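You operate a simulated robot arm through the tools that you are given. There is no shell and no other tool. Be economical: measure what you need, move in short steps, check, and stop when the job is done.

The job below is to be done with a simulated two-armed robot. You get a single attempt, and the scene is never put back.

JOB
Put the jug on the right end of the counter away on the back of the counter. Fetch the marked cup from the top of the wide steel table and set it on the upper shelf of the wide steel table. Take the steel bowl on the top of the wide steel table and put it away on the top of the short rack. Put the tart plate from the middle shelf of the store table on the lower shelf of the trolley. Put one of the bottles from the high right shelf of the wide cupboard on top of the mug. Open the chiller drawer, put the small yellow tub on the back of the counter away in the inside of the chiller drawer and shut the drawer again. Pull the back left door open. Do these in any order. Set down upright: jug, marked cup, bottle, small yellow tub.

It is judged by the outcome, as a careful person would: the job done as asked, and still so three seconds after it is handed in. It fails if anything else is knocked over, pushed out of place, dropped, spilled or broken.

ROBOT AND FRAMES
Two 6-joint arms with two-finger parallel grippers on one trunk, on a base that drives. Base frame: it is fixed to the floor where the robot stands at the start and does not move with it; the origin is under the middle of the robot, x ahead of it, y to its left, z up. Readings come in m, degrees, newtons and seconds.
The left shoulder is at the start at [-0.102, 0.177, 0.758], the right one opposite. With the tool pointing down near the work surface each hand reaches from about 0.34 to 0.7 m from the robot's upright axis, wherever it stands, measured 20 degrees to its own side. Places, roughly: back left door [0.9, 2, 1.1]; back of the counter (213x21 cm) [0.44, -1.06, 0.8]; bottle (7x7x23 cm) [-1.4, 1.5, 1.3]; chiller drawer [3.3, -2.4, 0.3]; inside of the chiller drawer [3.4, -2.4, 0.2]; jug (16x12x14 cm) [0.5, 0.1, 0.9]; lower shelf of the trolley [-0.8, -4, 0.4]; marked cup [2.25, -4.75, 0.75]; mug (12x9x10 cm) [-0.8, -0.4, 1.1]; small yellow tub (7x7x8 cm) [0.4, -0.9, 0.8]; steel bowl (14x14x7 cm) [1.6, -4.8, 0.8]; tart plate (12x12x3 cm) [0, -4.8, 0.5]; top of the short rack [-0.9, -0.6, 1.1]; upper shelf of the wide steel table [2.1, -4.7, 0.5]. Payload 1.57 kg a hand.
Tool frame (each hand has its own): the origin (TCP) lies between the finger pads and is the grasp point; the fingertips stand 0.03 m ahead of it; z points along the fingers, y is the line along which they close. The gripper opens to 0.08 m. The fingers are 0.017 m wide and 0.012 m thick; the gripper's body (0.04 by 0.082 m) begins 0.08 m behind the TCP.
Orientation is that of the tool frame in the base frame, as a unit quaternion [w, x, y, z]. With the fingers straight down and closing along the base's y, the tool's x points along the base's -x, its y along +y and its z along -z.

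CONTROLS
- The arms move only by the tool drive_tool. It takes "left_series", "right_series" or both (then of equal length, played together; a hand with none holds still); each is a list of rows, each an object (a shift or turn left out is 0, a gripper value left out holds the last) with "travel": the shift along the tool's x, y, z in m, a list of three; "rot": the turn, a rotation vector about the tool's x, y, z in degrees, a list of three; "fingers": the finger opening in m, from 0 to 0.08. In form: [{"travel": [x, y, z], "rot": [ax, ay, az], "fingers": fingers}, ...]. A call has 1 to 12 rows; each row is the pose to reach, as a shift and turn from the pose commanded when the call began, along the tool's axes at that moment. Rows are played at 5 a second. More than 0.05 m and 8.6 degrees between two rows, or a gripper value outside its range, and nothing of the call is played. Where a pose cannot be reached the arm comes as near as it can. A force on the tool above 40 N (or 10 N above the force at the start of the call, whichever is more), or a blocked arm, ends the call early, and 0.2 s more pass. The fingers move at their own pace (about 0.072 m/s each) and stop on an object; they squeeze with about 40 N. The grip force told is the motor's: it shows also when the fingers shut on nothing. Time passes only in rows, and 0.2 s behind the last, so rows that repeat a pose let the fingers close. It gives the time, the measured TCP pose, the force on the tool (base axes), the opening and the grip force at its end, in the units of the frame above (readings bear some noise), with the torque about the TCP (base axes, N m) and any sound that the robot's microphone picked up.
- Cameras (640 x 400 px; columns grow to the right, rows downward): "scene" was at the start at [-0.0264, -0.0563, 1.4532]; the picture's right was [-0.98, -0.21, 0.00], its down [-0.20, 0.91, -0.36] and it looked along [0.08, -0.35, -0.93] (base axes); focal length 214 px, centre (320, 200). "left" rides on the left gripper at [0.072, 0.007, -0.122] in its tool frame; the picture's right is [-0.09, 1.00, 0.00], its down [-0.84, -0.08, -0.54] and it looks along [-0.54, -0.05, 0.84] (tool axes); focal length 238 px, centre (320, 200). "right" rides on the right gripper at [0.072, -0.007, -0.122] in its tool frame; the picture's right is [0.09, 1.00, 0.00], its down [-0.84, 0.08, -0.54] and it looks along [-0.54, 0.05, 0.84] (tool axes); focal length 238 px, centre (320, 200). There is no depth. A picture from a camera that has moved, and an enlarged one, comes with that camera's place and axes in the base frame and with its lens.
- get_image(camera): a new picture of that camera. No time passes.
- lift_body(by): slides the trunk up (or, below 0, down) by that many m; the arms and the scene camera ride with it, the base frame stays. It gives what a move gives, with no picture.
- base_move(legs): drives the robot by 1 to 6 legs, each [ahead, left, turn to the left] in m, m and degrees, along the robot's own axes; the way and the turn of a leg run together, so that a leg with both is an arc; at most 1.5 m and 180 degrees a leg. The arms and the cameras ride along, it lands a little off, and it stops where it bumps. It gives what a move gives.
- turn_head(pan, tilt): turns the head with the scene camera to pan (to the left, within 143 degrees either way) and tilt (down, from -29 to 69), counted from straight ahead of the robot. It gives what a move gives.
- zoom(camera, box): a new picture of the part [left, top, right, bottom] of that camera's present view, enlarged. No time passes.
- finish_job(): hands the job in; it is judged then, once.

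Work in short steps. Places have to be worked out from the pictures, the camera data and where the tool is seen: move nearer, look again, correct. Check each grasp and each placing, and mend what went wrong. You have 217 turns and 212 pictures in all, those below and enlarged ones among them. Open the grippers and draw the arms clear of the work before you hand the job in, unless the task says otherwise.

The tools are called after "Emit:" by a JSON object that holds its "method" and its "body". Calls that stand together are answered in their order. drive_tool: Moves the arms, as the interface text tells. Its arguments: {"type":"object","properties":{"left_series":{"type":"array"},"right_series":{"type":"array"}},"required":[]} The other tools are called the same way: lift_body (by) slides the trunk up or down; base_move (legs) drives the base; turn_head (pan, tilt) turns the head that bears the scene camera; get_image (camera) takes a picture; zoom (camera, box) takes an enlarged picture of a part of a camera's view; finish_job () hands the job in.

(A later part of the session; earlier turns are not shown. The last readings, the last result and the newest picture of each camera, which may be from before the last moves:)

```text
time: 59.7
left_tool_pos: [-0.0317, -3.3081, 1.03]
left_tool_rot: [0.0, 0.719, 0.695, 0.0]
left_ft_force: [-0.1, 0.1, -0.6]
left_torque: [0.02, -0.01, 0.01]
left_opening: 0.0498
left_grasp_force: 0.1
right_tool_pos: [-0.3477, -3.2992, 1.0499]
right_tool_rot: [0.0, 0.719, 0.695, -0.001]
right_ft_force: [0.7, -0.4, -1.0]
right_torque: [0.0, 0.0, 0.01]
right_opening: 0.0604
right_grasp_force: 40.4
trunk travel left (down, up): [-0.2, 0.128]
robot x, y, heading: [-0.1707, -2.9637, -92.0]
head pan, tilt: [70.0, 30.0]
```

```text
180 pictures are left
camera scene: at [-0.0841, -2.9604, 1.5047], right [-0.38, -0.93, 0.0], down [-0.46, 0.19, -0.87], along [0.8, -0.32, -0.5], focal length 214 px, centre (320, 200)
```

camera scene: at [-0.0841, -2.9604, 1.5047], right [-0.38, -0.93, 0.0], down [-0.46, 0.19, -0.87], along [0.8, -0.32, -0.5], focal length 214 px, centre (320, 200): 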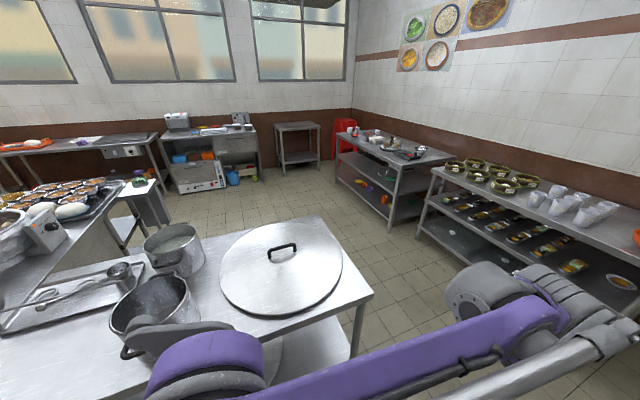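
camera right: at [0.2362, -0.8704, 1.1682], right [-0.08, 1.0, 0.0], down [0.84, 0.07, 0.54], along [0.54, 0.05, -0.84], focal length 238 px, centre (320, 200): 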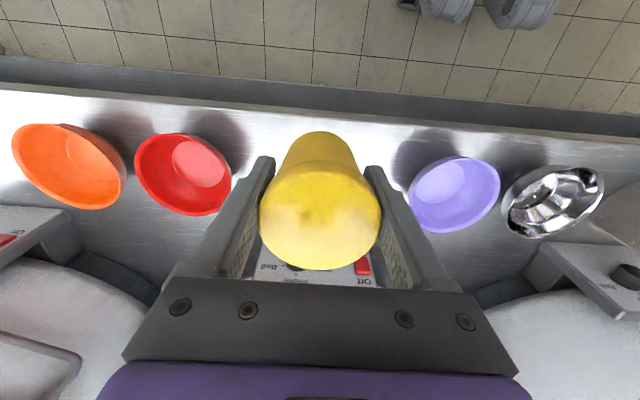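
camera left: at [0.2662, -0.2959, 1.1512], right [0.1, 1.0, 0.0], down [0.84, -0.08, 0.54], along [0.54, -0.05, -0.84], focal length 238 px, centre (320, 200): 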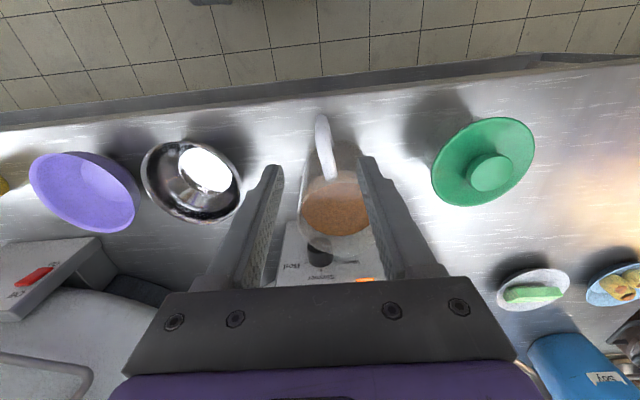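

The route east lies between the counter end (y≈−3.34) and the tables (y≈−4.4). Drive ahead to y≈−3.83, turn left to face +x, and look.

Emit:
{"method": "base_move", "body": {"legs": [[0, 0, 2], [0.85, 0, 0], [0, 0, 90]]}}

Emit:
{"method": "turn_head", "body": {"pan": 0, "tilt": 30}}

Emit:
{"method": "get_image", "body": {"camera": "scene"}}

```text
time: 68.6
left_tool_pos: [0.1511, -3.699, 1.0291]
left_tool_rot: [0.0, 0.016, 1.0, 0.0]
left_ft_force: [0.9, 0.5, 0.1]
left_torque: [-0.04, -0.01, -0.02]
left_opening: 0.0499
left_grasp_force: 0.0
right_tool_pos: [0.144, -4.016, 1.05]
right_tool_rot: [0.0, 0.017, 1.0, 0.0]
right_ft_force: [-0.5, 0.3, -1.3]
right_torque: [0.03, 0.02, 0.0]
right_opening: 0.0602
right_grasp_force: 39.7
trunk travel left (down, up): [-0.2, 0.128]
robot x, y, heading: [-0.1928, -3.8378, -1.9]
head pan, tilt: [70.0, 30.0]
```

```text
time: 70.0
left_tool_pos: [0.1513, -3.6994, 1.0288]
left_tool_rot: [0.0, 0.017, 1.0, 0.0]
left_ft_force: [-0.2, 0.3, 0.4]
left_torque: [-0.03, -0.02, -0.01]
left_opening: 0.05
left_grasp_force: 0.1
right_tool_pos: [0.1449, -4.0163, 1.0493]
right_tool_rot: [0.0, 0.016, 1.0, -0.001]
right_ft_force: [-0.6, 0.3, -1.7]
right_torque: [-0.02, 0.0, 0.0]
right_opening: 0.0602
right_grasp_force: 40.4
trunk travel left (down, up): [-0.2, 0.128]
robot x, y, heading: [-0.1939, -3.8385, -1.9]
head pan, tilt: [0.0, 30.0]
```

```text
179 pictures are left
camera scene: at [-0.1401, -3.8412, 1.5047], right [-0.03, -1.0, 0.0], down [-0.5, 0.02, -0.87], along [0.87, -0.03, -0.5], focal length 214 px, centre (320, 200)
```

scene: 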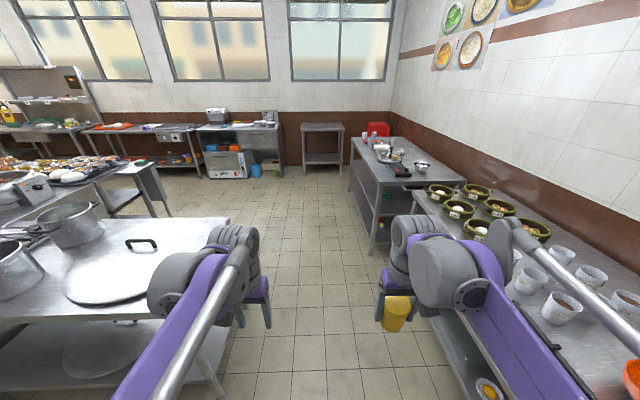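

Path clear. Drive ahead about 2.3 m bearing a bit left.

Emit:
{"method": "base_move", "body": {"legs": [[0, 0, 3], [1.2, 0, 0], [1.1, 0.3, 0]]}}

Emit:
{"method": "turn_head", "body": {"pan": 35, "tilt": 30}}

Emit:
{"method": "get_image", "body": {"camera": "scene"}}

```text
time: 82.1
left_tool_pos: [2.47, -3.3326, 1.0291]
left_tool_rot: [0.001, -0.013, 1.0, 0.0]
left_ft_force: [0.6, 0.0, 0.9]
left_torque: [-0.02, -0.03, 0.0]
left_opening: 0.0501
left_grasp_force: 0.3
right_tool_pos: [2.4812, -3.6472, 1.0496]
right_tool_rot: [-0.001, -0.012, 1.0, 0.0]
right_ft_force: [-0.4, -0.3, -1.3]
right_torque: [0.01, 0.0, 0.0]
right_opening: 0.0602
right_grasp_force: 39.8
trunk travel left (down, up): [-0.2, 0.128]
robot x, y, heading: [2.1341, -3.4894, 1.6]
head pan, tilt: [0.0, 30.0]
```

```text
time: 83.1
left_tool_pos: [2.4699, -3.3326, 1.0297]
left_tool_rot: [0.0, -0.013, 1.0, 0.0]
left_ft_force: [-1.2, 1.3, 0.7]
left_torque: [0.01, -0.03, 0.02]
left_opening: 0.0501
left_grasp_force: 0.1
right_tool_pos: [2.4804, -3.6486, 1.0511]
right_tool_rot: [0.0, -0.012, 1.0, 0.0]
right_ft_force: [0.4, -0.2, -1.2]
right_torque: [0.06, 0.01, -0.04]
right_opening: 0.06
right_grasp_force: 39.9
trunk travel left (down, up): [-0.2, 0.128]
robot x, y, heading: [2.1318, -3.4889, 1.3]
head pan, tilt: [35.0, 30.0]
```

```text
178 pictures are left
camera scene: at [2.1698, -3.4394, 1.5047], right [0.59, -0.81, 0.0], down [-0.4, -0.3, -0.87], along [0.7, 0.51, -0.5], focal length 214 px, centre (320, 200)
```

scene: 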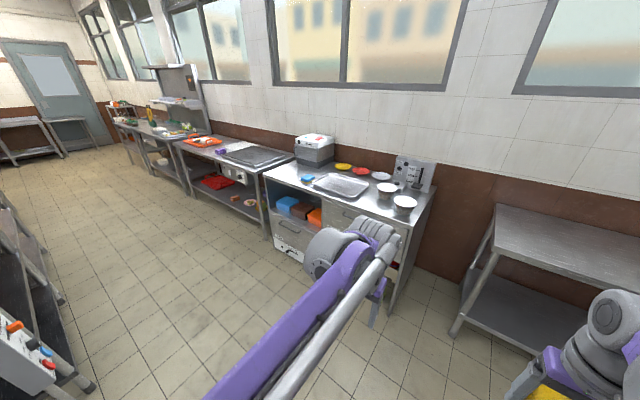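

The chiller unit is at (3.3, −2.4). Zoom in to identify the drawer.

Emit:
{"method": "zoom", "body": {"camera": "scene", "box": [240, 130, 460, 290]}}

```text
2.50 times, centred on (350, 210) of scene
camera zoom: at [2.1698, -3.4394, 1.5047], right [0.59, -0.81, 0.0], down [-0.4, -0.3, -0.87], along [0.7, 0.51, -0.5], focal length 536 px, centre (245, 175)
```

zoom: 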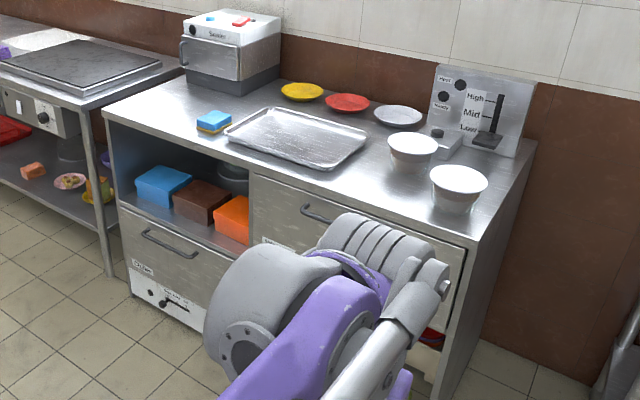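

The "Chiller" drawer is the lower-left one (handle near (3.24, −2.33, 0.35)). Drive forward 0.3 then sidle left 0.9 to face it.

Emit:
{"method": "base_move", "body": {"legs": [[0.3, 0, -1.3], [0, 0.9, 0]]}}

Emit:
{"method": "turn_head", "body": {"pan": 10, "tilt": 50}}

Emit:
{"method": "get_image", "body": {"camera": "scene"}}

```text
time: 93.0
left_tool_pos: [2.7737, -2.439, 1.0297]
left_tool_rot: [-0.001, -0.002, 1.0, 0.001]
left_ft_force: [-0.1, -0.3, -0.6]
left_torque: [0.03, -0.01, 0.0]
left_opening: 0.05
left_grasp_force: 0.0
right_tool_pos: [2.7796, -2.755, 1.049]
right_tool_rot: [-0.001, -0.003, 1.0, 0.0]
right_ft_force: [-0.5, 0.2, -2.4]
right_torque: [0.02, 0.01, 0.02]
right_opening: 0.0601
right_grasp_force: 40.0
trunk travel left (down, up): [-0.2, 0.128]
robot x, y, heading: [2.4358, -2.5918, 0.7]
head pan, tilt: [35.0, 30.0]
```

```text
time: 93.9
left_tool_pos: [2.7744, -2.4376, 1.0299]
left_tool_rot: [-0.001, -0.003, 1.0, -0.001]
left_ft_force: [-0.4, 0.7, 0.3]
left_torque: [0.0, 0.01, 0.01]
left_opening: 0.0498
left_grasp_force: 0.0
right_tool_pos: [2.7785, -2.7548, 1.0498]
right_tool_rot: [0.0, -0.003, 1.0, 0.0]
right_ft_force: [-0.2, 0.2, -1.1]
right_torque: [0.0, 0.01, 0.01]
right_opening: 0.0602
right_grasp_force: 39.7
trunk travel left (down, up): [-0.2, 0.128]
robot x, y, heading: [2.4337, -2.5932, 0.1]
head pan, tilt: [10.0, 50.0]
```

```text
176 pictures are left
camera scene: at [2.474, -2.5781, 1.4752], right [0.18, -0.98, 0.0], down [-0.75, -0.14, -0.64], along [0.63, 0.12, -0.77], focal length 214 px, centre (320, 200)
```

scene: 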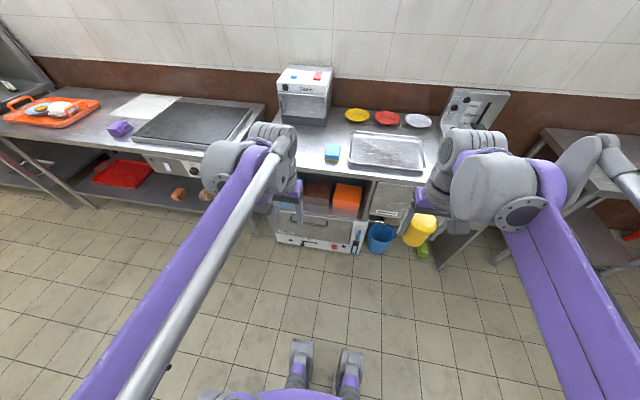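

Zoom on the drawer.

Emit:
{"method": "zoom", "body": {"camera": "scene", "box": [260, 170, 400, 260]}}

```text
4.44 times, centred on (330, 215) of scene
camera zoom: at [2.474, -2.5781, 1.4752], right [0.18, -0.98, 0.0], down [-0.75, -0.14, -0.64], along [0.63, 0.12, -0.77], focal length 953 px, centre (276, 133)
```

zoom: 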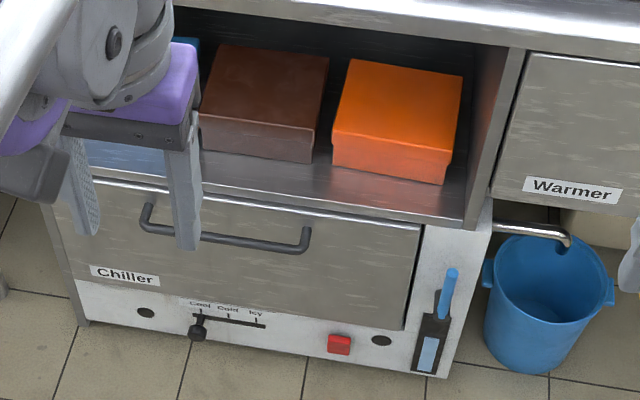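

Handle at about (3.205, −2.37, 0.36). Lower the trunk, then roll the left tool 90° about its axis so the fingers will close vertically once pitched forward.

Emit:
{"method": "lift_body", "body": {"by": -0.2}}

Emit:
{"method": "drive_tool", "body": {"left_series": [{"rot": [0, 0, 8.2]}, {"rot": [0, 0, 16.4]}, {"rot": [0, 0, 24.6]}, {"rot": [0, 0, 32.8]}, {"rot": [0, 0, 41]}, {"rot": [0, 0, 49.2]}, {"rot": [0, 0, 57.4]}, {"rot": [0, 0, 65.6]}, {"rot": [0, 0, 73.8]}, {"rot": [0, 0, 82]}, {"rot": [0, 0, 90]}]}}

```text
time: 96.0
left_tool_pos: [2.7743, -2.4377, 0.8307]
left_tool_rot: [0.0, -0.002, 1.0, 0.0]
left_ft_force: [-1.3, -0.8, -0.2]
left_torque: [-0.01, 0.0, -0.01]
left_opening: 0.0498
left_grasp_force: 0.0
right_tool_pos: [2.7788, -2.755, 0.8496]
right_tool_rot: [0.0, -0.003, 1.0, 0.0]
right_ft_force: [0.5, -0.3, -1.1]
right_torque: [0.0, -0.04, 0.02]
right_opening: 0.06
right_grasp_force: 39.9
trunk travel left (down, up): [0.0, 0.328]
robot x, y, heading: [2.4373, -2.5916, 0.4]
head pan, tilt: [10.0, 50.0]
```

```text
time: 98.4
left_tool_pos: [2.7744, -2.4382, 0.83]
left_tool_rot: [0.0, 0.706, 0.708, 0.0]
left_ft_force: [0.3, 0.2, 0.5]
left_torque: [0.04, 0.02, 0.01]
left_opening: 0.0498
left_grasp_force: 0.0
right_tool_pos: [2.7789, -2.7546, 0.849]
right_tool_rot: [0.0, -0.002, 1.0, 0.0]
right_ft_force: [-0.1, 1.1, -1.7]
right_torque: [-0.02, 0.03, -0.04]
right_opening: 0.06
right_grasp_force: 40.8
trunk travel left (down, up): [0.0, 0.328]
robot x, y, heading: [2.4346, -2.5891, 0.1]
head pan, tilt: [10.0, 50.0]
```

Now pitch the tool forward (−75°) while bringing it down in front of the handle, stopping short, then look.

Emit:
{"method": "drive_tool", "body": {"left_series": [{"travel": [0.006, 0.023, 0.036], "rot": [-6.25, 0, 0], "fingers": 0.06}, {"travel": [0.011, 0.047, 0.072], "rot": [-12.5, 0, 0]}, {"travel": [0.017, 0.07, 0.108], "rot": [-18.75, 0, 0]}, {"travel": [0.023, 0.093, 0.143], "rot": [-25, 0, 0]}, {"travel": [0.028, 0.117, 0.179], "rot": [-31.25, 0, 0]}, {"travel": [0.034, 0.14, 0.215], "rot": [-37.5, 0, 0]}, {"travel": [0.04, 0.163, 0.251], "rot": [-43.75, 0, 0]}, {"travel": [0.045, 0.187, 0.287], "rot": [-50, 0, 0]}, {"travel": [0.051, 0.21, 0.322], "rot": [-56.25, 0, 0]}, {"travel": [0.057, 0.233, 0.358], "rot": [-62.5, 0, 0]}, {"travel": [0.062, 0.257, 0.394], "rot": [-68.75, 0, 0]}, {"travel": [0.068, 0.28, 0.43], "rot": [-75, 0, 0]}]}}

Emit:
{"method": "get_image", "body": {"camera": "left"}}

Emit:
{"method": "get_image", "body": {"camera": "scene"}}

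```text
time: 101.0
left_tool_pos: [3.0536, -2.3675, 0.3965]
left_tool_rot: [0.428, 0.561, 0.561, 0.434]
left_ft_force: [-0.5, -0.1, 0.2]
left_torque: [-0.01, 0.03, 0.02]
left_opening: 0.06
left_grasp_force: 0.1
right_tool_pos: [2.7799, -2.7547, 0.849]
right_tool_rot: [0.0, -0.003, 1.0, -0.001]
right_ft_force: [-0.5, -0.4, -1.5]
right_torque: [0.01, 0.01, 0.01]
right_opening: 0.0598
right_grasp_force: 40.4
trunk travel left (down, up): [0.0, 0.328]
robot x, y, heading: [2.4319, -2.5906, 0.4]
head pan, tilt: [10.0, 50.0]
```

```text
174 pictures are left
camera left: at [2.9374, -2.2958, 0.4342], right [0.26, -0.1, 0.96], down [-0.54, -0.84, 0.06], along [0.8, -0.53, -0.27], focal length 238 px, centre (320, 200)
```

left: 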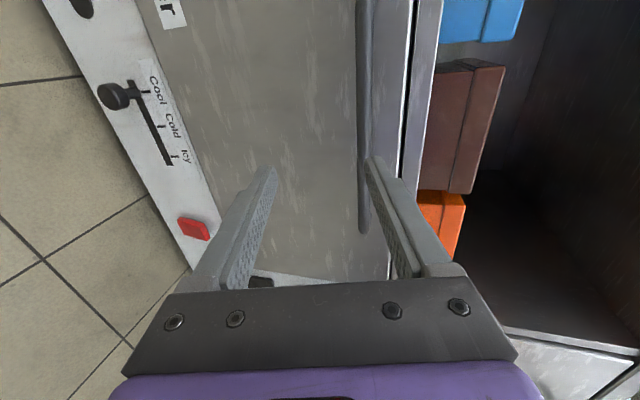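

```text
173 pictures are left
camera scene: at [2.5222, -2.5777, 1.2738], right [0.18, -0.98, 0.0], down [-0.75, -0.14, -0.64], along [0.63, 0.11, -0.77], focal length 214 px, centre (320, 200)
```

scene: 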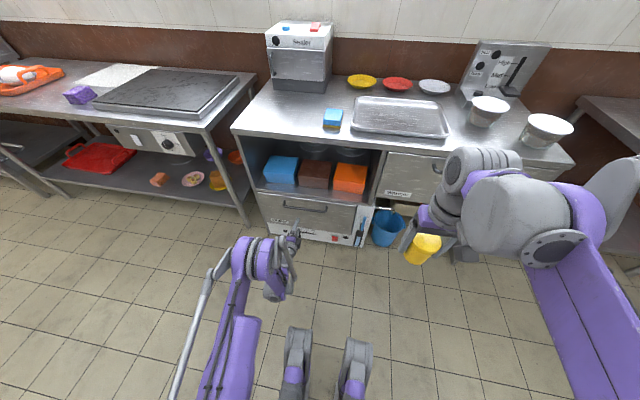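

Handle ≈(3.175, −2.39, 0.406). Align vertically and advance so the bar sits between the fingers.

Emit:
{"method": "drive_tool", "body": {"left_series": [{"travel": [-0.01, 0.02, 0.01]}, {"travel": [-0.015, 0.04, 0.02]}, {"travel": [-0.015, 0.04, 0.05]}, {"travel": [-0.015, 0.04, 0.075]}, {"travel": [-0.015, 0.04, 0.075]}]}}

Emit:
{"method": "get_image", "body": {"camera": "left"}}

```text
time: 102.2
left_tool_pos: [3.1359, -2.3816, 0.4198]
left_tool_rot: [0.43, 0.559, 0.562, 0.431]
left_ft_force: [-1.0, -1.4, 0.5]
left_torque: [0.02, 0.02, 0.0]
left_opening: 0.0602
left_grasp_force: 0.1
right_tool_pos: [2.7792, -2.7539, 0.8503]
right_tool_rot: [0.0, -0.003, 1.0, 0.0]
right_ft_force: [-0.2, -0.7, -1.9]
right_torque: [0.01, 0.0, -0.03]
right_opening: 0.0597
right_grasp_force: 39.6
trunk travel left (down, up): [0.0, 0.328]
robot x, y, heading: [2.4375, -2.591, 0.4]
head pan, tilt: [10.0, 50.0]
```

```text
172 pictures are left
camera left: at [3.02, -2.3103, 0.457], right [0.26, -0.09, 0.96], down [-0.54, -0.84, 0.07], along [0.8, -0.54, -0.27], focal length 238 px, centre (320, 200)
```

left: 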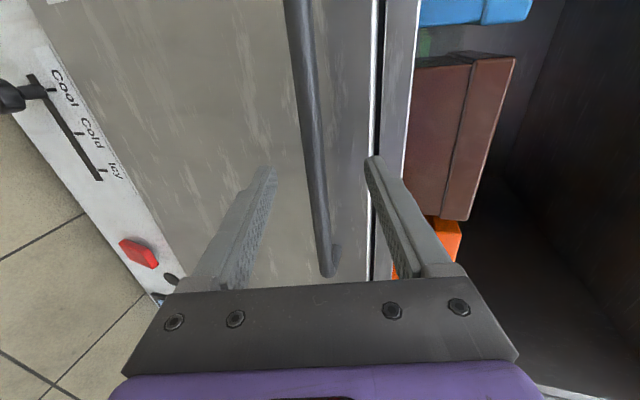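

Bar is centred between the fingers, ~4 cm ahead. Advance 3.5 cm and close.

Emit:
{"method": "drive_tool", "body": {"left_series": [{"travel": [0, 0, 0.012]}, {"travel": [0, 0, 0.024]}, {"travel": [0, 0, 0.035]}, {"travel": [0, 0, 0.035]}, {"travel": [0, 0, 0.035], "fingers": 0.0}, {"travel": [0, 0, 0.035], "fingers": 0.0}, {"travel": [0, 0, 0.035], "fingers": 0.0}, {"travel": [0, 0, 0.035], "fingers": 0.0}]}}

Emit:
{"method": "get_image", "body": {"camera": "left"}}

```text
time: 102.9
left_tool_pos: [3.1562, -2.3818, 0.4126]
left_tool_rot: [0.429, 0.56, 0.562, 0.432]
left_ft_force: [-14.8, -0.9, 6.7]
left_torque: [0.07, -0.67, -0.08]
left_opening: 0.0618
left_grasp_force: 0.8
right_tool_pos: [2.7777, -2.755, 0.8487]
right_tool_rot: [-0.001, -0.003, 1.0, 0.0]
right_ft_force: [0.2, 0.7, -2.2]
right_torque: [0.02, 0.03, 0.02]
right_opening: 0.0599
right_grasp_force: 40.5
trunk travel left (down, up): [0.0, 0.328]
robot x, y, heading: [2.4372, -2.5914, 0.4]
head pan, tilt: [10.0, 50.0]
stopped in row 3 (left hand): the force on the tool passed its limit at 58 N (the readings are from after the stop); the commanded pose is now the measured one
```

```text
171 pictures are left
camera left: at [3.0394, -2.3102, 0.4499], right [0.26, -0.09, 0.96], down [-0.54, -0.84, 0.06], along [0.8, -0.54, -0.27], focal length 238 px, centre (320, 200)
```

left: 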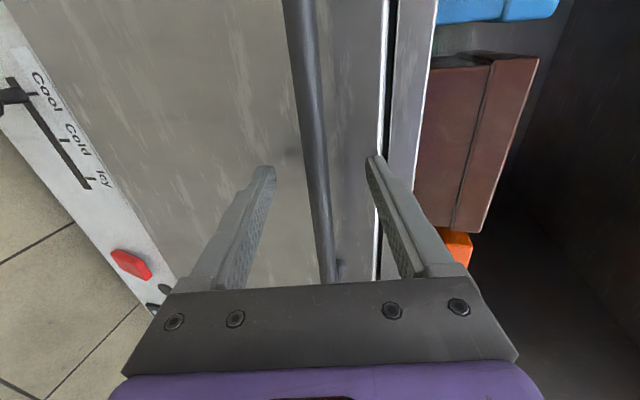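

Fingertips touched the face, so the bar should already be at the pads. Back off 4 mm and close.

Emit:
{"method": "drive_tool", "body": {"left_series": [{"travel": [0, 0, -0.005]}, {"travel": [0, 0, -0.005], "fingers": 0.0}, {"travel": [0, 0, -0.005], "fingers": 0.0}, {"travel": [0, 0, -0.005], "fingers": 0.0}, {"travel": [0, 0, -0.005], "fingers": 0.0}]}}

Emit:
{"method": "get_image", "body": {"camera": "left"}}

```text
time: 104.1
left_tool_pos: [3.1525, -2.382, 0.4125]
left_tool_rot: [0.43, 0.559, 0.563, 0.431]
left_ft_force: [-5.5, 0.5, -10.0]
left_torque: [0.01, 0.09, -0.16]
left_opening: 0.0136
left_grasp_force: 30.0
right_tool_pos: [2.7806, -2.7536, 0.8509]
right_tool_rot: [0.001, -0.003, 1.0, 0.001]
right_ft_force: [-0.3, -0.8, -1.3]
right_torque: [0.02, -0.01, 0.02]
right_opening: 0.0602
right_grasp_force: 39.7
trunk travel left (down, up): [0.0, 0.328]
robot x, y, heading: [2.437, -2.5897, 0.4]
head pan, tilt: [10.0, 50.0]
```

```text
170 pictures are left
camera left: at [3.0357, -2.3098, 0.4506], right [0.26, -0.09, 0.96], down [-0.54, -0.84, 0.07], along [0.8, -0.54, -0.27], focal length 238 px, centre (320, 200)
```

left: 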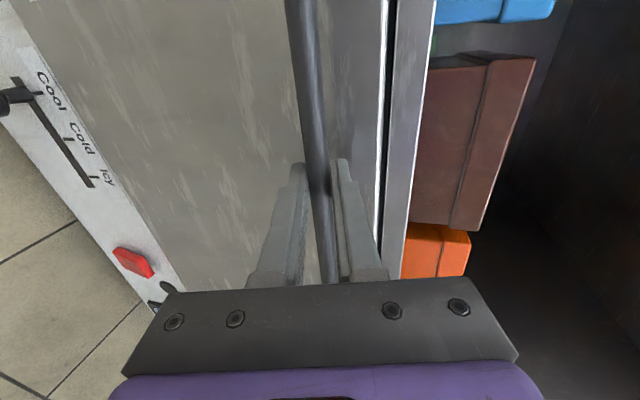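

Bar gripped. Check behind the robot before pulling by driving back.

Emit:
{"method": "turn_head", "body": {"pan": 140, "tilt": 50}}

Emit:
{"method": "get_image", "body": {"camera": "scene"}}

```text
time: 106.2
left_tool_pos: [3.1521, -2.3812, 0.4122]
left_tool_rot: [0.429, 0.56, 0.563, 0.431]
left_ft_force: [-14.0, -0.8, -14.5]
left_torque: [0.09, 0.13, 0.02]
left_opening: 0.0138
left_grasp_force: 29.9
right_tool_pos: [2.7797, -2.755, 0.8512]
right_tool_rot: [0.0, -0.002, 1.0, 0.0]
right_ft_force: [0.1, 0.4, -0.8]
right_torque: [0.0, 0.0, -0.02]
right_opening: 0.0598
right_grasp_force: 40.0
trunk travel left (down, up): [0.0, 0.328]
robot x, y, heading: [2.4337, -2.5925, 0.2]
head pan, tilt: [140.0, 50.0]
```

```text
169 pictures are left
camera scene: at [2.3874, -2.542, 1.2739], right [0.64, 0.77, 0.0], down [0.59, -0.49, -0.64], along [-0.49, 0.41, -0.77], focal length 214 px, centre (320, 200)
```

scene: 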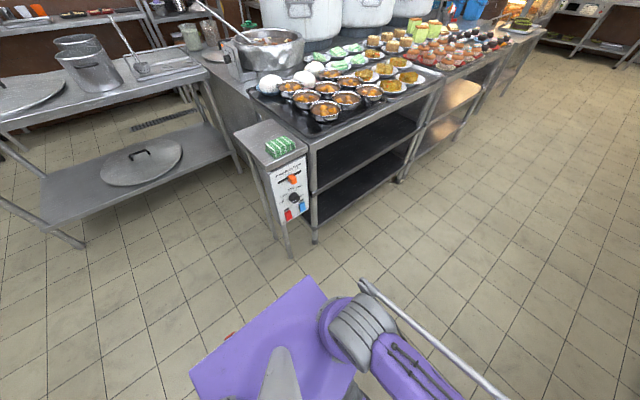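

About 0.25 m of room behind. Drive back 0.18 m pulling the drawer.

Emit:
{"method": "base_move", "body": {"legs": [[-0.18, 0, 0]]}}

Emit:
{"method": "turn_head", "body": {"pan": 10, "tilt": 50}}

Emit:
{"method": "get_image", "body": {"camera": "scene"}}

```text
time: 107.7
left_tool_pos: [2.9768, -2.3818, 0.4132]
left_tool_rot: [0.428, 0.56, 0.564, 0.431]
left_ft_force: [0.8, -6.0, -11.3]
left_torque: [0.08, 0.07, -0.13]
left_opening: 0.0138
left_grasp_force: 30.1
right_tool_pos: [2.604, -2.7544, 0.8488]
right_tool_rot: [-0.001, -0.005, 1.0, 0.0]
right_ft_force: [0.1, -0.1, -1.2]
right_torque: [-0.02, 0.0, 0.03]
right_opening: 0.0599
right_grasp_force: 39.9
trunk travel left (down, up): [0.0, 0.328]
robot x, y, heading: [2.2613, -2.5889, 0.6]
head pan, tilt: [140.0, 50.0]
```

```text
time: 109.8
left_tool_pos: [2.9751, -2.3827, 0.4134]
left_tool_rot: [0.429, 0.56, 0.562, 0.431]
left_ft_force: [-0.7, 1.7, -11.6]
left_torque: [0.05, 0.07, -0.16]
left_opening: 0.0138
left_grasp_force: 30.0
right_tool_pos: [2.6049, -2.7541, 0.8498]
right_tool_rot: [-0.001, -0.003, 1.0, 0.0]
right_ft_force: [-0.5, -0.1, -2.3]
right_torque: [-0.01, 0.0, 0.02]
right_opening: 0.06
right_grasp_force: 40.1
trunk travel left (down, up): [0.0, 0.328]
robot x, y, heading: [2.2634, -2.591, 0.5]
head pan, tilt: [10.0, 50.0]
```

```text
168 pictures are left
camera scene: at [2.3469, -2.5785, 1.2738], right [0.18, -0.98, 0.0], down [-0.75, -0.14, -0.64], along [0.63, 0.12, -0.77], focal length 214 px, centre (320, 200)
```

scene: 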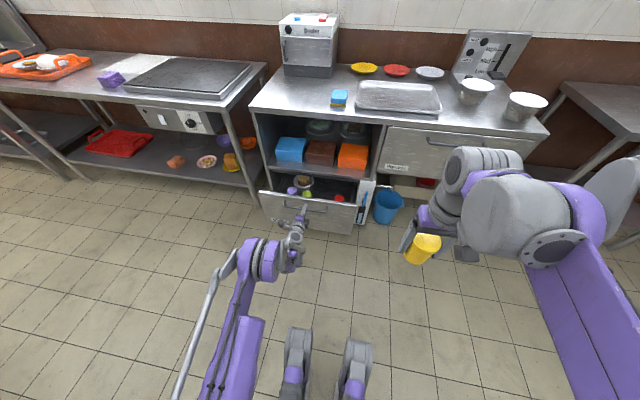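

Drawer open 0.18 m, items inside. Pull a further 0.12 m with the arm.

Emit:
{"method": "drive_tool", "body": {"left_series": [{"travel": [0, -0.006, -0.024]}, {"travel": [0, -0.013, -0.048]}, {"travel": [0, -0.019, -0.072]}, {"travel": [0, -0.025, -0.096]}, {"travel": [0, -0.031, -0.116]}, {"travel": [0, -0.031, -0.116]}]}}

Emit:
{"method": "zoom", "body": {"camera": "scene", "box": [220, 140, 440, 280]}}

```text
time: 111.2
left_tool_pos: [2.8562, -2.3821, 0.4141]
left_tool_rot: [0.428, 0.559, 0.564, 0.432]
left_ft_force: [-1.4, 7.3, -14.5]
left_torque: [-0.01, 0.14, -0.43]
left_opening: 0.0137
left_grasp_force: 30.4
right_tool_pos: [2.6044, -2.7531, 0.8488]
right_tool_rot: [-0.001, -0.004, 1.0, 0.001]
right_ft_force: [-0.5, -0.4, -1.8]
right_torque: [-0.01, -0.01, -0.01]
right_opening: 0.0603
right_grasp_force: 40.0
trunk travel left (down, up): [0.0, 0.328]
robot x, y, heading: [2.2587, -2.5916, 0.6]
head pan, tilt: [10.0, 50.0]
```

```text
2.86 times, centred on (330, 210) of scene
camera zoom: at [2.347, -2.5781, 1.2738], right [0.18, -0.98, 0.0], down [-0.75, -0.14, -0.64], along [0.63, 0.12, -0.77], focal length 613 px, centre (291, 171)
```

zoom: 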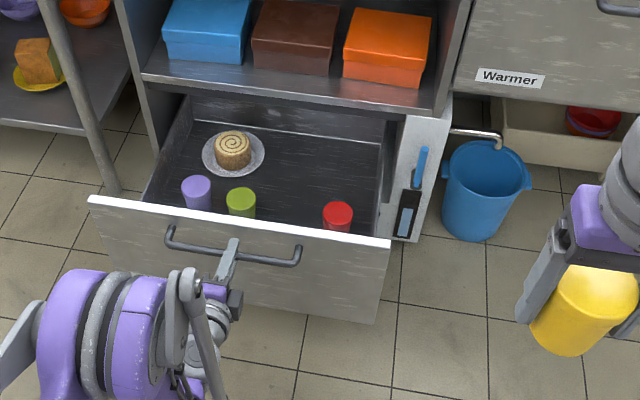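

Drawer is open 0.3 m; free floor between green and red tubs around (3.06, −2.43). Release the handle and withdraw the left hand back and up.

Emit:
{"method": "drive_tool", "body": {"left_series": [{"travel": [0, 0, 0], "fingers": 0.06}, {"travel": [0, 0, 0], "fingers": 0.06}, {"travel": [0, 0, 0], "fingers": 0.06}, {"travel": [0, -0.01, -0.04]}, {"travel": [0, -0.02, -0.08]}, {"travel": [0, 0.0, -0.11]}, {"travel": [0, 0.04, -0.13]}, {"travel": [0, 0.08, -0.15]}]}}

Emit:
{"method": "base_move", "body": {"legs": [[0, 0.28, 0]]}}

Emit:
{"method": "get_image", "body": {"camera": "scene"}}

```text
time: 113.0
left_tool_pos: [2.7612, -2.3834, 0.5512]
left_tool_rot: [0.428, 0.56, 0.563, 0.431]
left_ft_force: [-0.2, 0.1, 0.7]
left_torque: [0.0, -0.03, -0.01]
left_opening: 0.0601
left_grasp_force: 0.0
left hand out of reach, approached as far as the arm can: row 4, 5, 6, 7, 8
right_tool_pos: [2.604, -2.7538, 0.8504]
right_tool_rot: [0.0, -0.004, 1.0, 0.0]
right_ft_force: [0.1, -0.3, -1.2]
right_torque: [0.03, 0.0, -0.02]
right_opening: 0.06
right_grasp_force: 40.4
trunk travel left (down, up): [0.0, 0.328]
robot x, y, heading: [2.2585, -2.5893, 0.7]
head pan, tilt: [10.0, 50.0]
```

```text
time: 116.0
left_tool_pos: [2.7611, -2.1074, 0.5508]
left_tool_rot: [0.43, 0.562, 0.561, 0.43]
left_ft_force: [-0.2, -0.4, 0.5]
left_torque: [-0.02, 0.01, 0.0]
left_opening: 0.0599
left_grasp_force: 0.1
right_tool_pos: [2.6017, -2.4781, 0.8505]
right_tool_rot: [0.0, -0.002, 1.0, 0.0]
right_ft_force: [-0.1, -0.5, -2.1]
right_torque: [-0.01, 0.02, -0.02]
right_opening: 0.0599
right_grasp_force: 39.6
trunk travel left (down, up): [0.0, 0.328]
robot x, y, heading: [2.258, -2.3161, -0.1]
head pan, tilt: [10.0, 50.0]
```

```text
166 pictures are left
camera scene: at [2.3447, -2.3001, 1.2738], right [0.18, -0.98, 0.0], down [-0.75, -0.13, -0.64], along [0.63, 0.11, -0.77], focal length 214 px, centre (320, 200)
```

scene: 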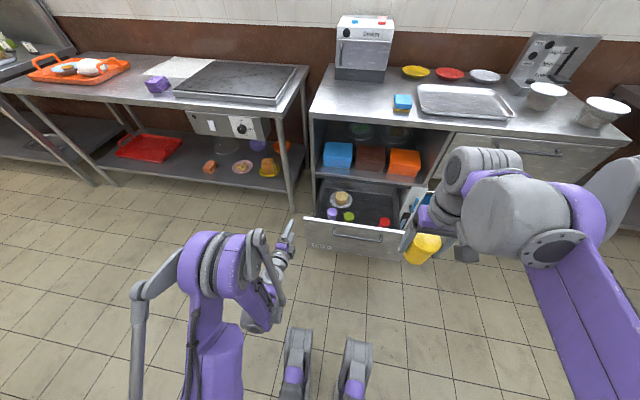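

Drive forward 0.2 m to bring the drawer within the right hand's reach.

Emit:
{"method": "base_move", "body": {"legs": [[0.2, 0, 0]]}}

Emit:
{"method": "drive_tool", "body": {"right_series": [{"travel": [-0.04, 0.01, 0]}, {"travel": [-0.08, 0.02, 0.0]}, {"travel": [-0.12, 0.03, 0.0]}, {"travel": [-0.16, 0.04, 0.0]}, {"travel": [-0.19, 0.04, 0.03]}, {"travel": [-0.19, 0.04, 0.07]}]}}

Emit:
{"method": "get_image", "body": {"camera": "right"}}

Emit:
{"method": "get_image", "body": {"camera": "scene"}}

```text
time: 117.6
left_tool_pos: [2.9599, -2.1061, 0.5508]
left_tool_rot: [0.43, 0.56, 0.562, 0.431]
left_ft_force: [0.5, 0.1, -0.8]
left_torque: [0.0, -0.02, 0.0]
left_opening: 0.0599
left_grasp_force: 0.0
right_tool_pos: [2.801, -2.4776, 0.8491]
right_tool_rot: [0.001, -0.001, 1.0, 0.0]
right_ft_force: [-0.5, -0.8, -1.8]
right_torque: [0.01, 0.03, 0.01]
right_opening: 0.0597
right_grasp_force: 40.0
trunk travel left (down, up): [0.0, 0.328]
robot x, y, heading: [2.4583, -2.3113, -0.1]
head pan, tilt: [10.0, 50.0]
```

```text
time: 119.0
left_tool_pos: [2.9595, -2.1066, 0.5504]
left_tool_rot: [0.43, 0.561, 0.562, 0.43]
left_ft_force: [0.3, -0.4, 0.2]
left_torque: [-0.02, 0.0, -0.04]
left_opening: 0.0598
left_grasp_force: 0.1
right_tool_pos: [2.9912, -2.4332, 0.7779]
right_tool_rot: [0.0, -0.001, 1.0, 0.0]
right_ft_force: [0.4, -0.1, -2.5]
right_torque: [-0.01, 0.05, -0.02]
right_opening: 0.0598
right_grasp_force: 39.9
trunk travel left (down, up): [0.0, 0.328]
robot x, y, heading: [2.4566, -2.3145, -0.1]
head pan, tilt: [10.0, 50.0]
```

```text
165 pictures are left
camera right: at [2.9186, -2.44, 0.9003], right [-0.09, 1.0, 0.0], down [0.84, 0.08, 0.54], along [0.54, 0.05, -0.84], focal length 238 px, centre (320, 200)
```

right: 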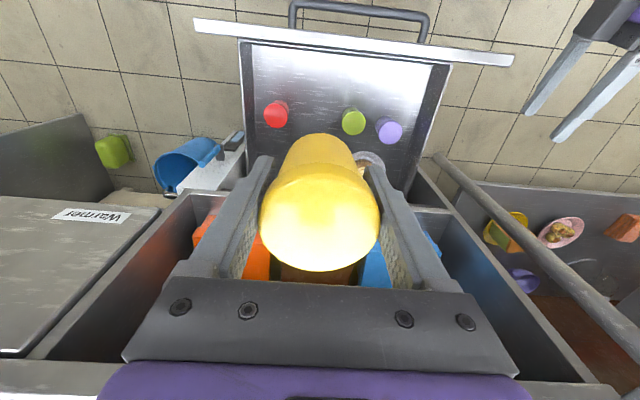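

```text
164 pictures are left
camera scene: at [2.543, -2.2997, 1.2738], right [0.18, -0.98, 0.0], down [-0.75, -0.13, -0.64], along [0.63, 0.11, -0.77], focal length 214 px, centre (320, 200)
```

scene: 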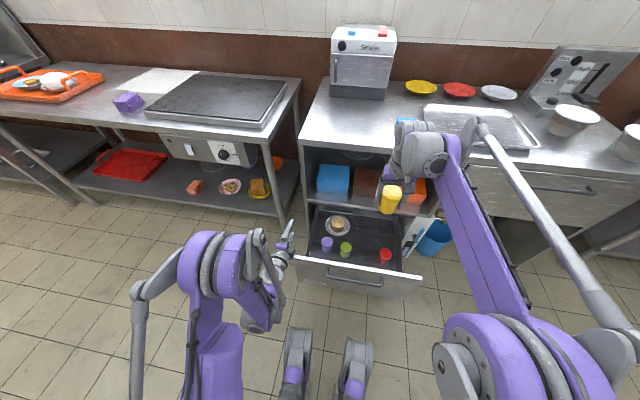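

Red tub at y≈−2.54, green at y≈−2.34, x≈3.08; centre of the gap is (3.085, −2.44). Move over it and go down to z≈0.40.

Emit:
{"method": "drive_tool", "body": {"right_series": [{"travel": [-0.045, -0.004, 0.0]}, {"travel": [-0.09, -0.007, 0.0]}, {"travel": [-0.09, -0.007, 0.045]}, {"travel": [-0.09, -0.007, 0.09]}, {"travel": [-0.09, -0.007, 0.135]}, {"travel": [-0.09, -0.007, 0.18]}, {"travel": [-0.09, -0.007, 0.225]}, {"travel": [-0.09, -0.007, 0.27]}, {"travel": [-0.09, -0.007, 0.315]}, {"travel": [-0.09, -0.007, 0.36]}]}}

Emit:
{"method": "get_image", "body": {"camera": "right"}}

Emit:
{"method": "get_image", "body": {"camera": "scene"}}

```text
time: 121.2
left_tool_pos: [2.9605, -2.1072, 0.5513]
left_tool_rot: [0.43, 0.561, 0.562, 0.43]
left_ft_force: [0.3, 0.1, -0.1]
left_torque: [0.01, 0.0, -0.03]
left_opening: 0.0601
left_grasp_force: 0.0
right_tool_pos: [3.078, -2.4438, 0.4192]
right_tool_rot: [0.0, -0.002, 1.0, 0.0]
right_ft_force: [-1.3, 0.7, -1.8]
right_torque: [0.02, 0.03, -0.01]
right_opening: 0.0599
right_grasp_force: 40.0
trunk travel left (down, up): [0.0, 0.328]
robot x, y, heading: [2.4561, -2.3122, -0.0]
head pan, tilt: [10.0, 50.0]
```

```text
163 pictures are left
camera right: at [3.0055, -2.4514, 0.5415], right [-0.09, 1.0, 0.0], down [0.84, 0.08, 0.54], along [0.54, 0.05, -0.84], focal length 238 px, centre (320, 200)
```

right: 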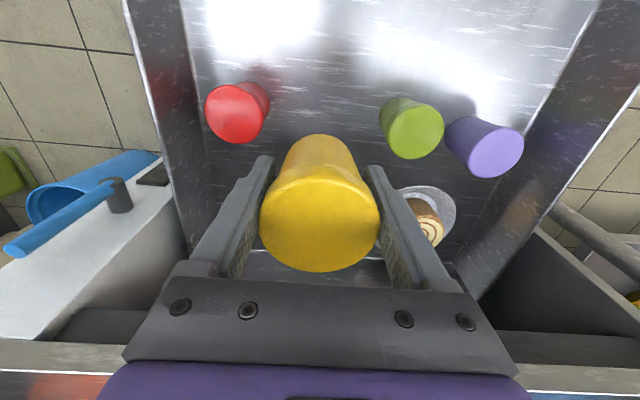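

```text
162 pictures are left
camera scene: at [2.5432, -2.2997, 1.2738], right [0.18, -0.98, 0.0], down [-0.75, -0.14, -0.64], along [0.63, 0.11, -0.77], focal length 214 px, centre (320, 200)
```

scene: 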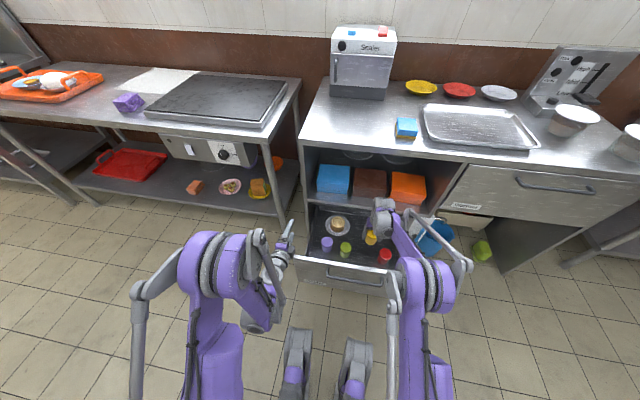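

Positions agree. Nudge 7 mm left and descend; slow near the floor to feel contact.

Emit:
{"method": "drive_tool", "body": {"right_series": [{"travel": [0, 0.007, 0.04]}, {"travel": [0, 0.007, 0.08]}, {"travel": [0, 0.007, 0.12]}, {"travel": [0, 0.007, 0.15]}, {"travel": [0, 0.007, 0.16]}, {"travel": [0, 0.007, 0.168]}, {"travel": [0, 0.007, 0.175]}, {"travel": [0, 0.007, 0.175]}]}}

Emit:
{"method": "get_image", "body": {"camera": "right"}}

```text
time: 123.0
left_tool_pos: [2.9578, -2.1064, 0.5529]
left_tool_rot: [0.43, 0.56, 0.561, 0.432]
left_ft_force: [0.6, 0.1, -0.4]
left_torque: [0.01, 0.01, 0.02]
left_opening: 0.06
left_grasp_force: 0.0
right_tool_pos: [3.0799, -2.4371, 0.2486]
right_tool_rot: [0.002, -0.001, 1.0, 0.0]
right_ft_force: [1.6, 1.7, 36.9]
right_torque: [0.03, -0.01, -0.08]
right_opening: 0.06
right_grasp_force: 39.8
trunk travel left (down, up): [0.0, 0.328]
robot x, y, heading: [2.4558, -2.3132, 0.2]
head pan, tilt: [10.0, 50.0]
```

```text
161 pictures are left
camera right: at [3.0072, -2.444, 0.3706], right [-0.09, 1.0, 0.0], down [0.84, 0.08, 0.54], along [0.54, 0.05, -0.84], focal length 238 px, centre (320, 200)
```

right: 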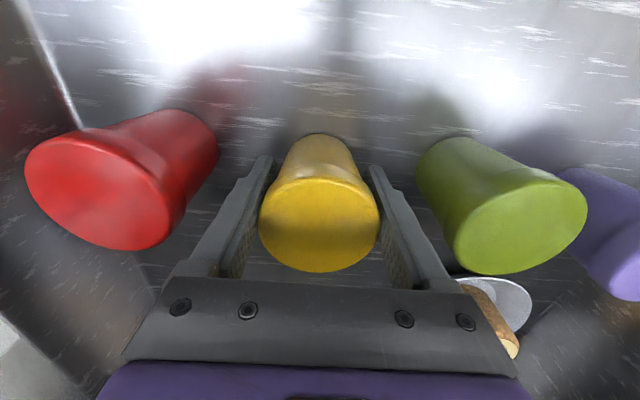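

Tub is on the drawer floor. Ease up, open, and lift straight out.

Emit:
{"method": "drive_tool", "body": {"right_series": [{"travel": [0, 0, -0.003]}, {"travel": [0, 0, -0.004]}, {"travel": [0, 0, -0.004], "fingers": 0.08}, {"travel": [0, 0, -0.004], "fingers": 0.08}, {"travel": [0, 0, -0.02]}, {"travel": [0, 0, -0.06]}, {"travel": [0, 0, -0.1]}, {"travel": [0, 0, -0.145]}, {"travel": [0, 0, -0.19]}, {"travel": [0, 0, -0.235]}, {"travel": [0, 0, -0.28]}, {"travel": [0, 0, -0.32]}]}}

Emit:
{"method": "get_image", "body": {"camera": "right"}}

```text
time: 125.6
left_tool_pos: [2.959, -2.1058, 0.5511]
left_tool_rot: [0.429, 0.562, 0.561, 0.431]
left_ft_force: [1.2, 0.0, -1.0]
left_torque: [-0.04, 0.03, -0.03]
left_opening: 0.0599
left_grasp_force: 0.1
right_tool_pos: [3.0797, -2.4367, 0.5654]
right_tool_rot: [0.0, -0.001, 1.0, 0.0]
right_ft_force: [0.1, -0.5, 0.3]
right_torque: [-0.02, -0.02, -0.03]
right_opening: 0.0801
right_grasp_force: 0.0
trunk travel left (down, up): [0.0, 0.328]
robot x, y, heading: [2.4546, -2.3101, -0.1]
head pan, tilt: [10.0, 50.0]
```

```text
160 pictures are left
camera right: at [3.0083, -2.4449, 0.6892], right [-0.09, 1.0, 0.0], down [0.84, 0.08, 0.54], along [0.54, 0.05, -0.84], focal length 238 px, centre (320, 200)
```

right: 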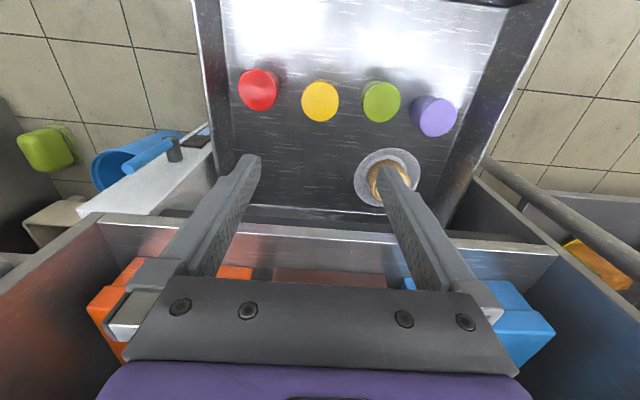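

All four tubs upright. Retract the right hand up and back, then back the base 0.3 m.

Emit:
{"method": "drive_tool", "body": {"right_series": [{"travel": [0, 0, -0.045]}, {"travel": [0, 0, -0.09]}, {"travel": [0, 0, -0.135]}, {"travel": [0.01, 0, -0.18]}, {"travel": [0.05, 0, -0.2]}, {"travel": [0.1, 0, -0.21]}, {"travel": [0.15, 0, -0.22]}, {"travel": [0.2, 0, -0.23]}, {"travel": [0.25, -0.02, -0.24]}]}}

Emit:
{"method": "base_move", "body": {"legs": [[-0.3, 0, 0], [0, -0.25, 0]]}}

Emit:
{"method": "get_image", "body": {"camera": "scene"}}

```text
refused: row 6 steps farther than a row can; nothing moved
```

```text
time: 130.1
left_tool_pos: [2.6681, -2.3629, 0.5514]
left_tool_rot: [0.427, 0.559, 0.564, 0.432]
left_ft_force: [-0.2, -1.0, 0.4]
left_torque: [0.01, 0.0, -0.01]
left_opening: 0.06
left_grasp_force: 0.0
right_tool_pos: [2.7917, -2.6922, 0.5656]
right_tool_rot: [-0.001, -0.006, 1.0, 0.0]
right_ft_force: [0.8, 0.2, -0.2]
right_torque: [0.0, 0.02, 0.0]
right_opening: 0.08
right_grasp_force: 0.1
trunk travel left (down, up): [0.0, 0.328]
robot x, y, heading: [2.1703, -2.5703, 0.6]
head pan, tilt: [10.0, 50.0]
```

```text
159 pictures are left
camera scene: at [2.2534, -2.56, 1.2738], right [0.19, -0.98, 0.0], down [-0.75, -0.14, -0.64], along [0.63, 0.12, -0.77], focal length 214 px, centre (320, 200)
```

scene: 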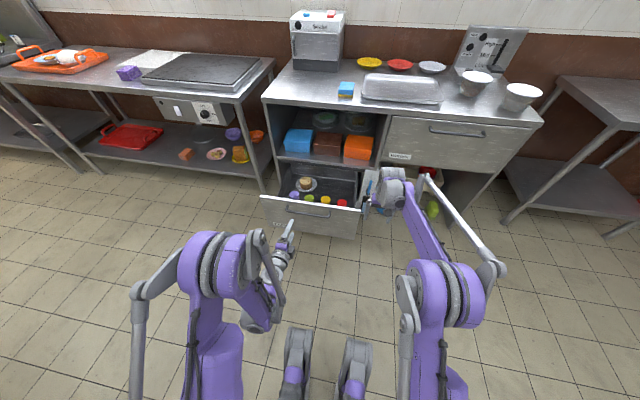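

That arm move was refused (step too long) but the base passed clear. Now retract the right hand up and back with smaller steps, and lower the left, closed, to push height.

Emit:
{"method": "drive_tool", "body": {"right_series": [{"travel": [0.02, 0, -0.04]}, {"travel": [0.04, 0, -0.08]}, {"travel": [0.06, 0, -0.12]}, {"travel": [0.08, 0, -0.16]}, {"travel": [0.1, 0, -0.2]}, {"travel": [0.12, 0, -0.24]}, {"travel": [0.14, 0, -0.28]}], "left_series": [{"travel": [0, -0.035, 0.005], "fingers": 0.0}, {"travel": [0, -0.07, 0.01]}, {"travel": [0, -0.105, 0.015]}, {"travel": [0, -0.14, 0.02]}, {"travel": [0, -0.175, 0.02]}, {"travel": [0, -0.205, 0.02]}, {"travel": [0, -0.205, 0.02]}]}}

Emit:
{"method": "get_image", "body": {"camera": "left"}}

Emit:
{"method": "get_image", "body": {"camera": "scene"}}

```text
time: 131.7
left_tool_pos: [2.7517, -2.3509, 0.3709]
left_tool_rot: [0.427, 0.558, 0.564, 0.433]
left_ft_force: [-0.1, 0.1, 0.3]
left_torque: [-0.01, 0.01, -0.02]
left_opening: 0.0
left_grasp_force: 21.1
left hand out of reach, approached as far as the arm can: row 1, 2, 3, 4, 5, 6, 7
right_tool_pos: [2.6531, -2.6948, 0.8455]
right_tool_rot: [0.0, -0.006, 1.0, 0.0]
right_ft_force: [1.3, 0.0, 0.4]
right_torque: [-0.01, 0.01, -0.01]
right_opening: 0.0799
right_grasp_force: 0.1
trunk travel left (down, up): [0.0, 0.328]
robot x, y, heading: [2.1668, -2.5737, 0.7]
head pan, tilt: [10.0, 50.0]
```

```text
158 pictures are left
camera left: at [2.6353, -2.2784, 0.4083], right [0.26, -0.09, 0.96], down [-0.53, -0.84, 0.07], along [0.8, -0.53, -0.27], focal length 238 px, centre (320, 200)
```

left: 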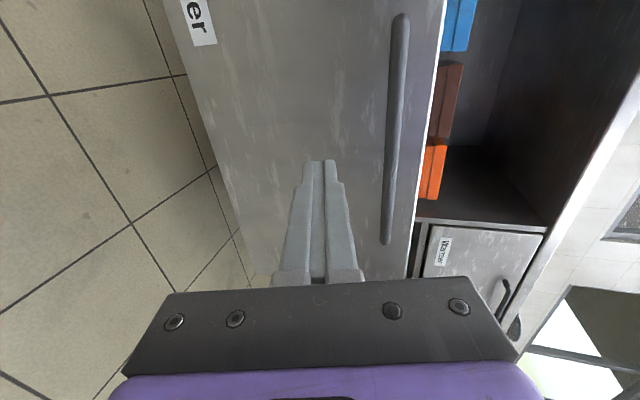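

```text
157 pictures are left
camera scene: at [2.253, -2.5599, 1.2739], right [0.19, -0.98, 0.0], down [-0.75, -0.14, -0.64], along [0.63, 0.12, -0.77], focal length 214 px, centre (320, 200)
```

scene: 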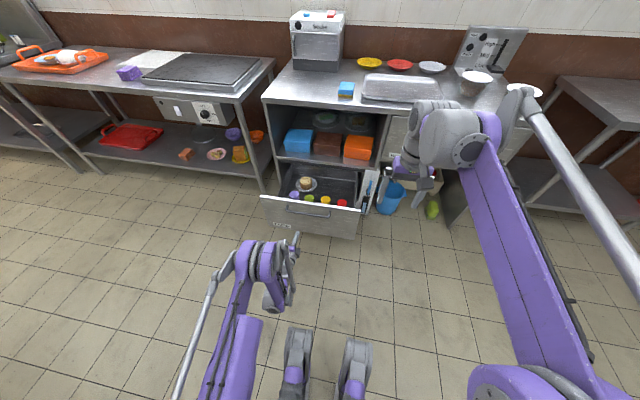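

Closed left fingers point at the panel below the handle. Drive forward 0.38 m to push the drawer shut.

Emit:
{"method": "base_move", "body": {"legs": [[0.2, 0, 0], [0.18, 0, 0]]}}

Emit:
{"method": "get_image", "body": {"camera": "scene"}}

```text
time: 134.4
left_tool_pos: [3.1309, -2.3422, 0.3714]
left_tool_rot: [0.426, 0.558, 0.566, 0.433]
left_ft_force: [-0.4, 0.0, 0.6]
left_torque: [-0.01, 0.01, 0.02]
left_opening: 0.0
left_grasp_force: 21.6
right_tool_pos: [3.032, -2.6882, 0.8449]
right_tool_rot: [0.0, -0.007, 1.0, 0.0]
right_ft_force: [0.7, -1.8, 0.2]
right_torque: [0.03, -0.01, -0.01]
right_opening: 0.0802
right_grasp_force: 0.1
trunk travel left (down, up): [0.0, 0.328]
robot x, y, heading: [2.543, -2.5668, 1.0]
head pan, tilt: [10.0, 50.0]
```

```text
156 pictures are left
camera scene: at [2.632, -2.5547, 1.2738], right [0.19, -0.98, 0.0], down [-0.75, -0.14, -0.64], along [0.63, 0.12, -0.77], focal length 214 px, centre (320, 200)
```

scene: 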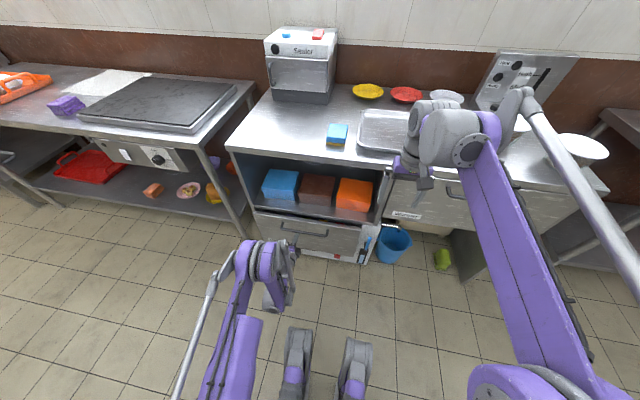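

Almost shut. Push the last few centimetres with the arm until force rises.

Emit:
{"method": "drive_tool", "body": {"left_series": [{"travel": [0, 0.004, 0.015]}, {"travel": [0, 0.008, 0.03]}, {"travel": [0, 0.011, 0.04]}, {"travel": [0, 0.013, 0.05]}, {"travel": [0, 0.015, 0.058]}]}}

Emit:
{"method": "zoom", "body": {"camera": "scene", "box": [220, 160, 420, 280]}}

```text
time: 135.2
left_tool_pos: [3.1639, -2.3427, 0.3714]
left_tool_rot: [0.427, 0.559, 0.565, 0.433]
left_ft_force: [-9.3, -0.1, 0.2]
left_torque: [0.05, -0.03, -0.06]
left_opening: 0.0001
left_grasp_force: 21.6
right_tool_pos: [3.0316, -2.688, 0.8447]
right_tool_rot: [0.0, -0.008, 1.0, 0.0]
right_ft_force: [0.5, 0.3, -0.5]
right_torque: [0.01, 0.03, -0.03]
right_opening: 0.08
right_grasp_force: 0.0
trunk travel left (down, up): [0.0, 0.328]
robot x, y, heading: [2.5474, -2.5696, 1.3]
head pan, tilt: [10.0, 50.0]
stopped in row 3 (left hand): the force on the tool passed its limit at 66 N (the readings are from after the stop); the commanded pose is now the measured one
```

```text
3.20 times, centred on (320, 220) of scene
camera zoom: at [2.6308, -2.5549, 1.2739], right [0.19, -0.98, 0.0], down [-0.75, -0.14, -0.64], along [0.63, 0.12, -0.77], focal length 686 px, centre (320, 136)
```

zoom: 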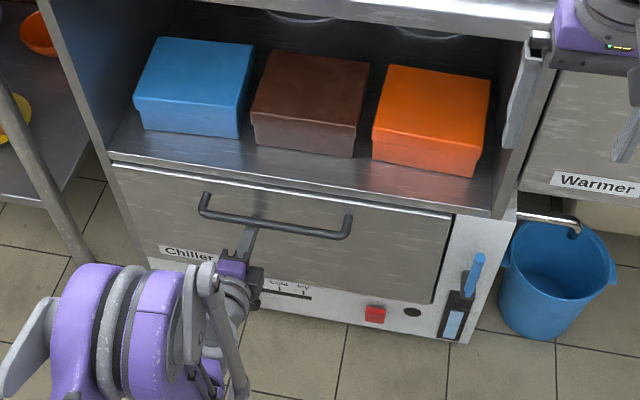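

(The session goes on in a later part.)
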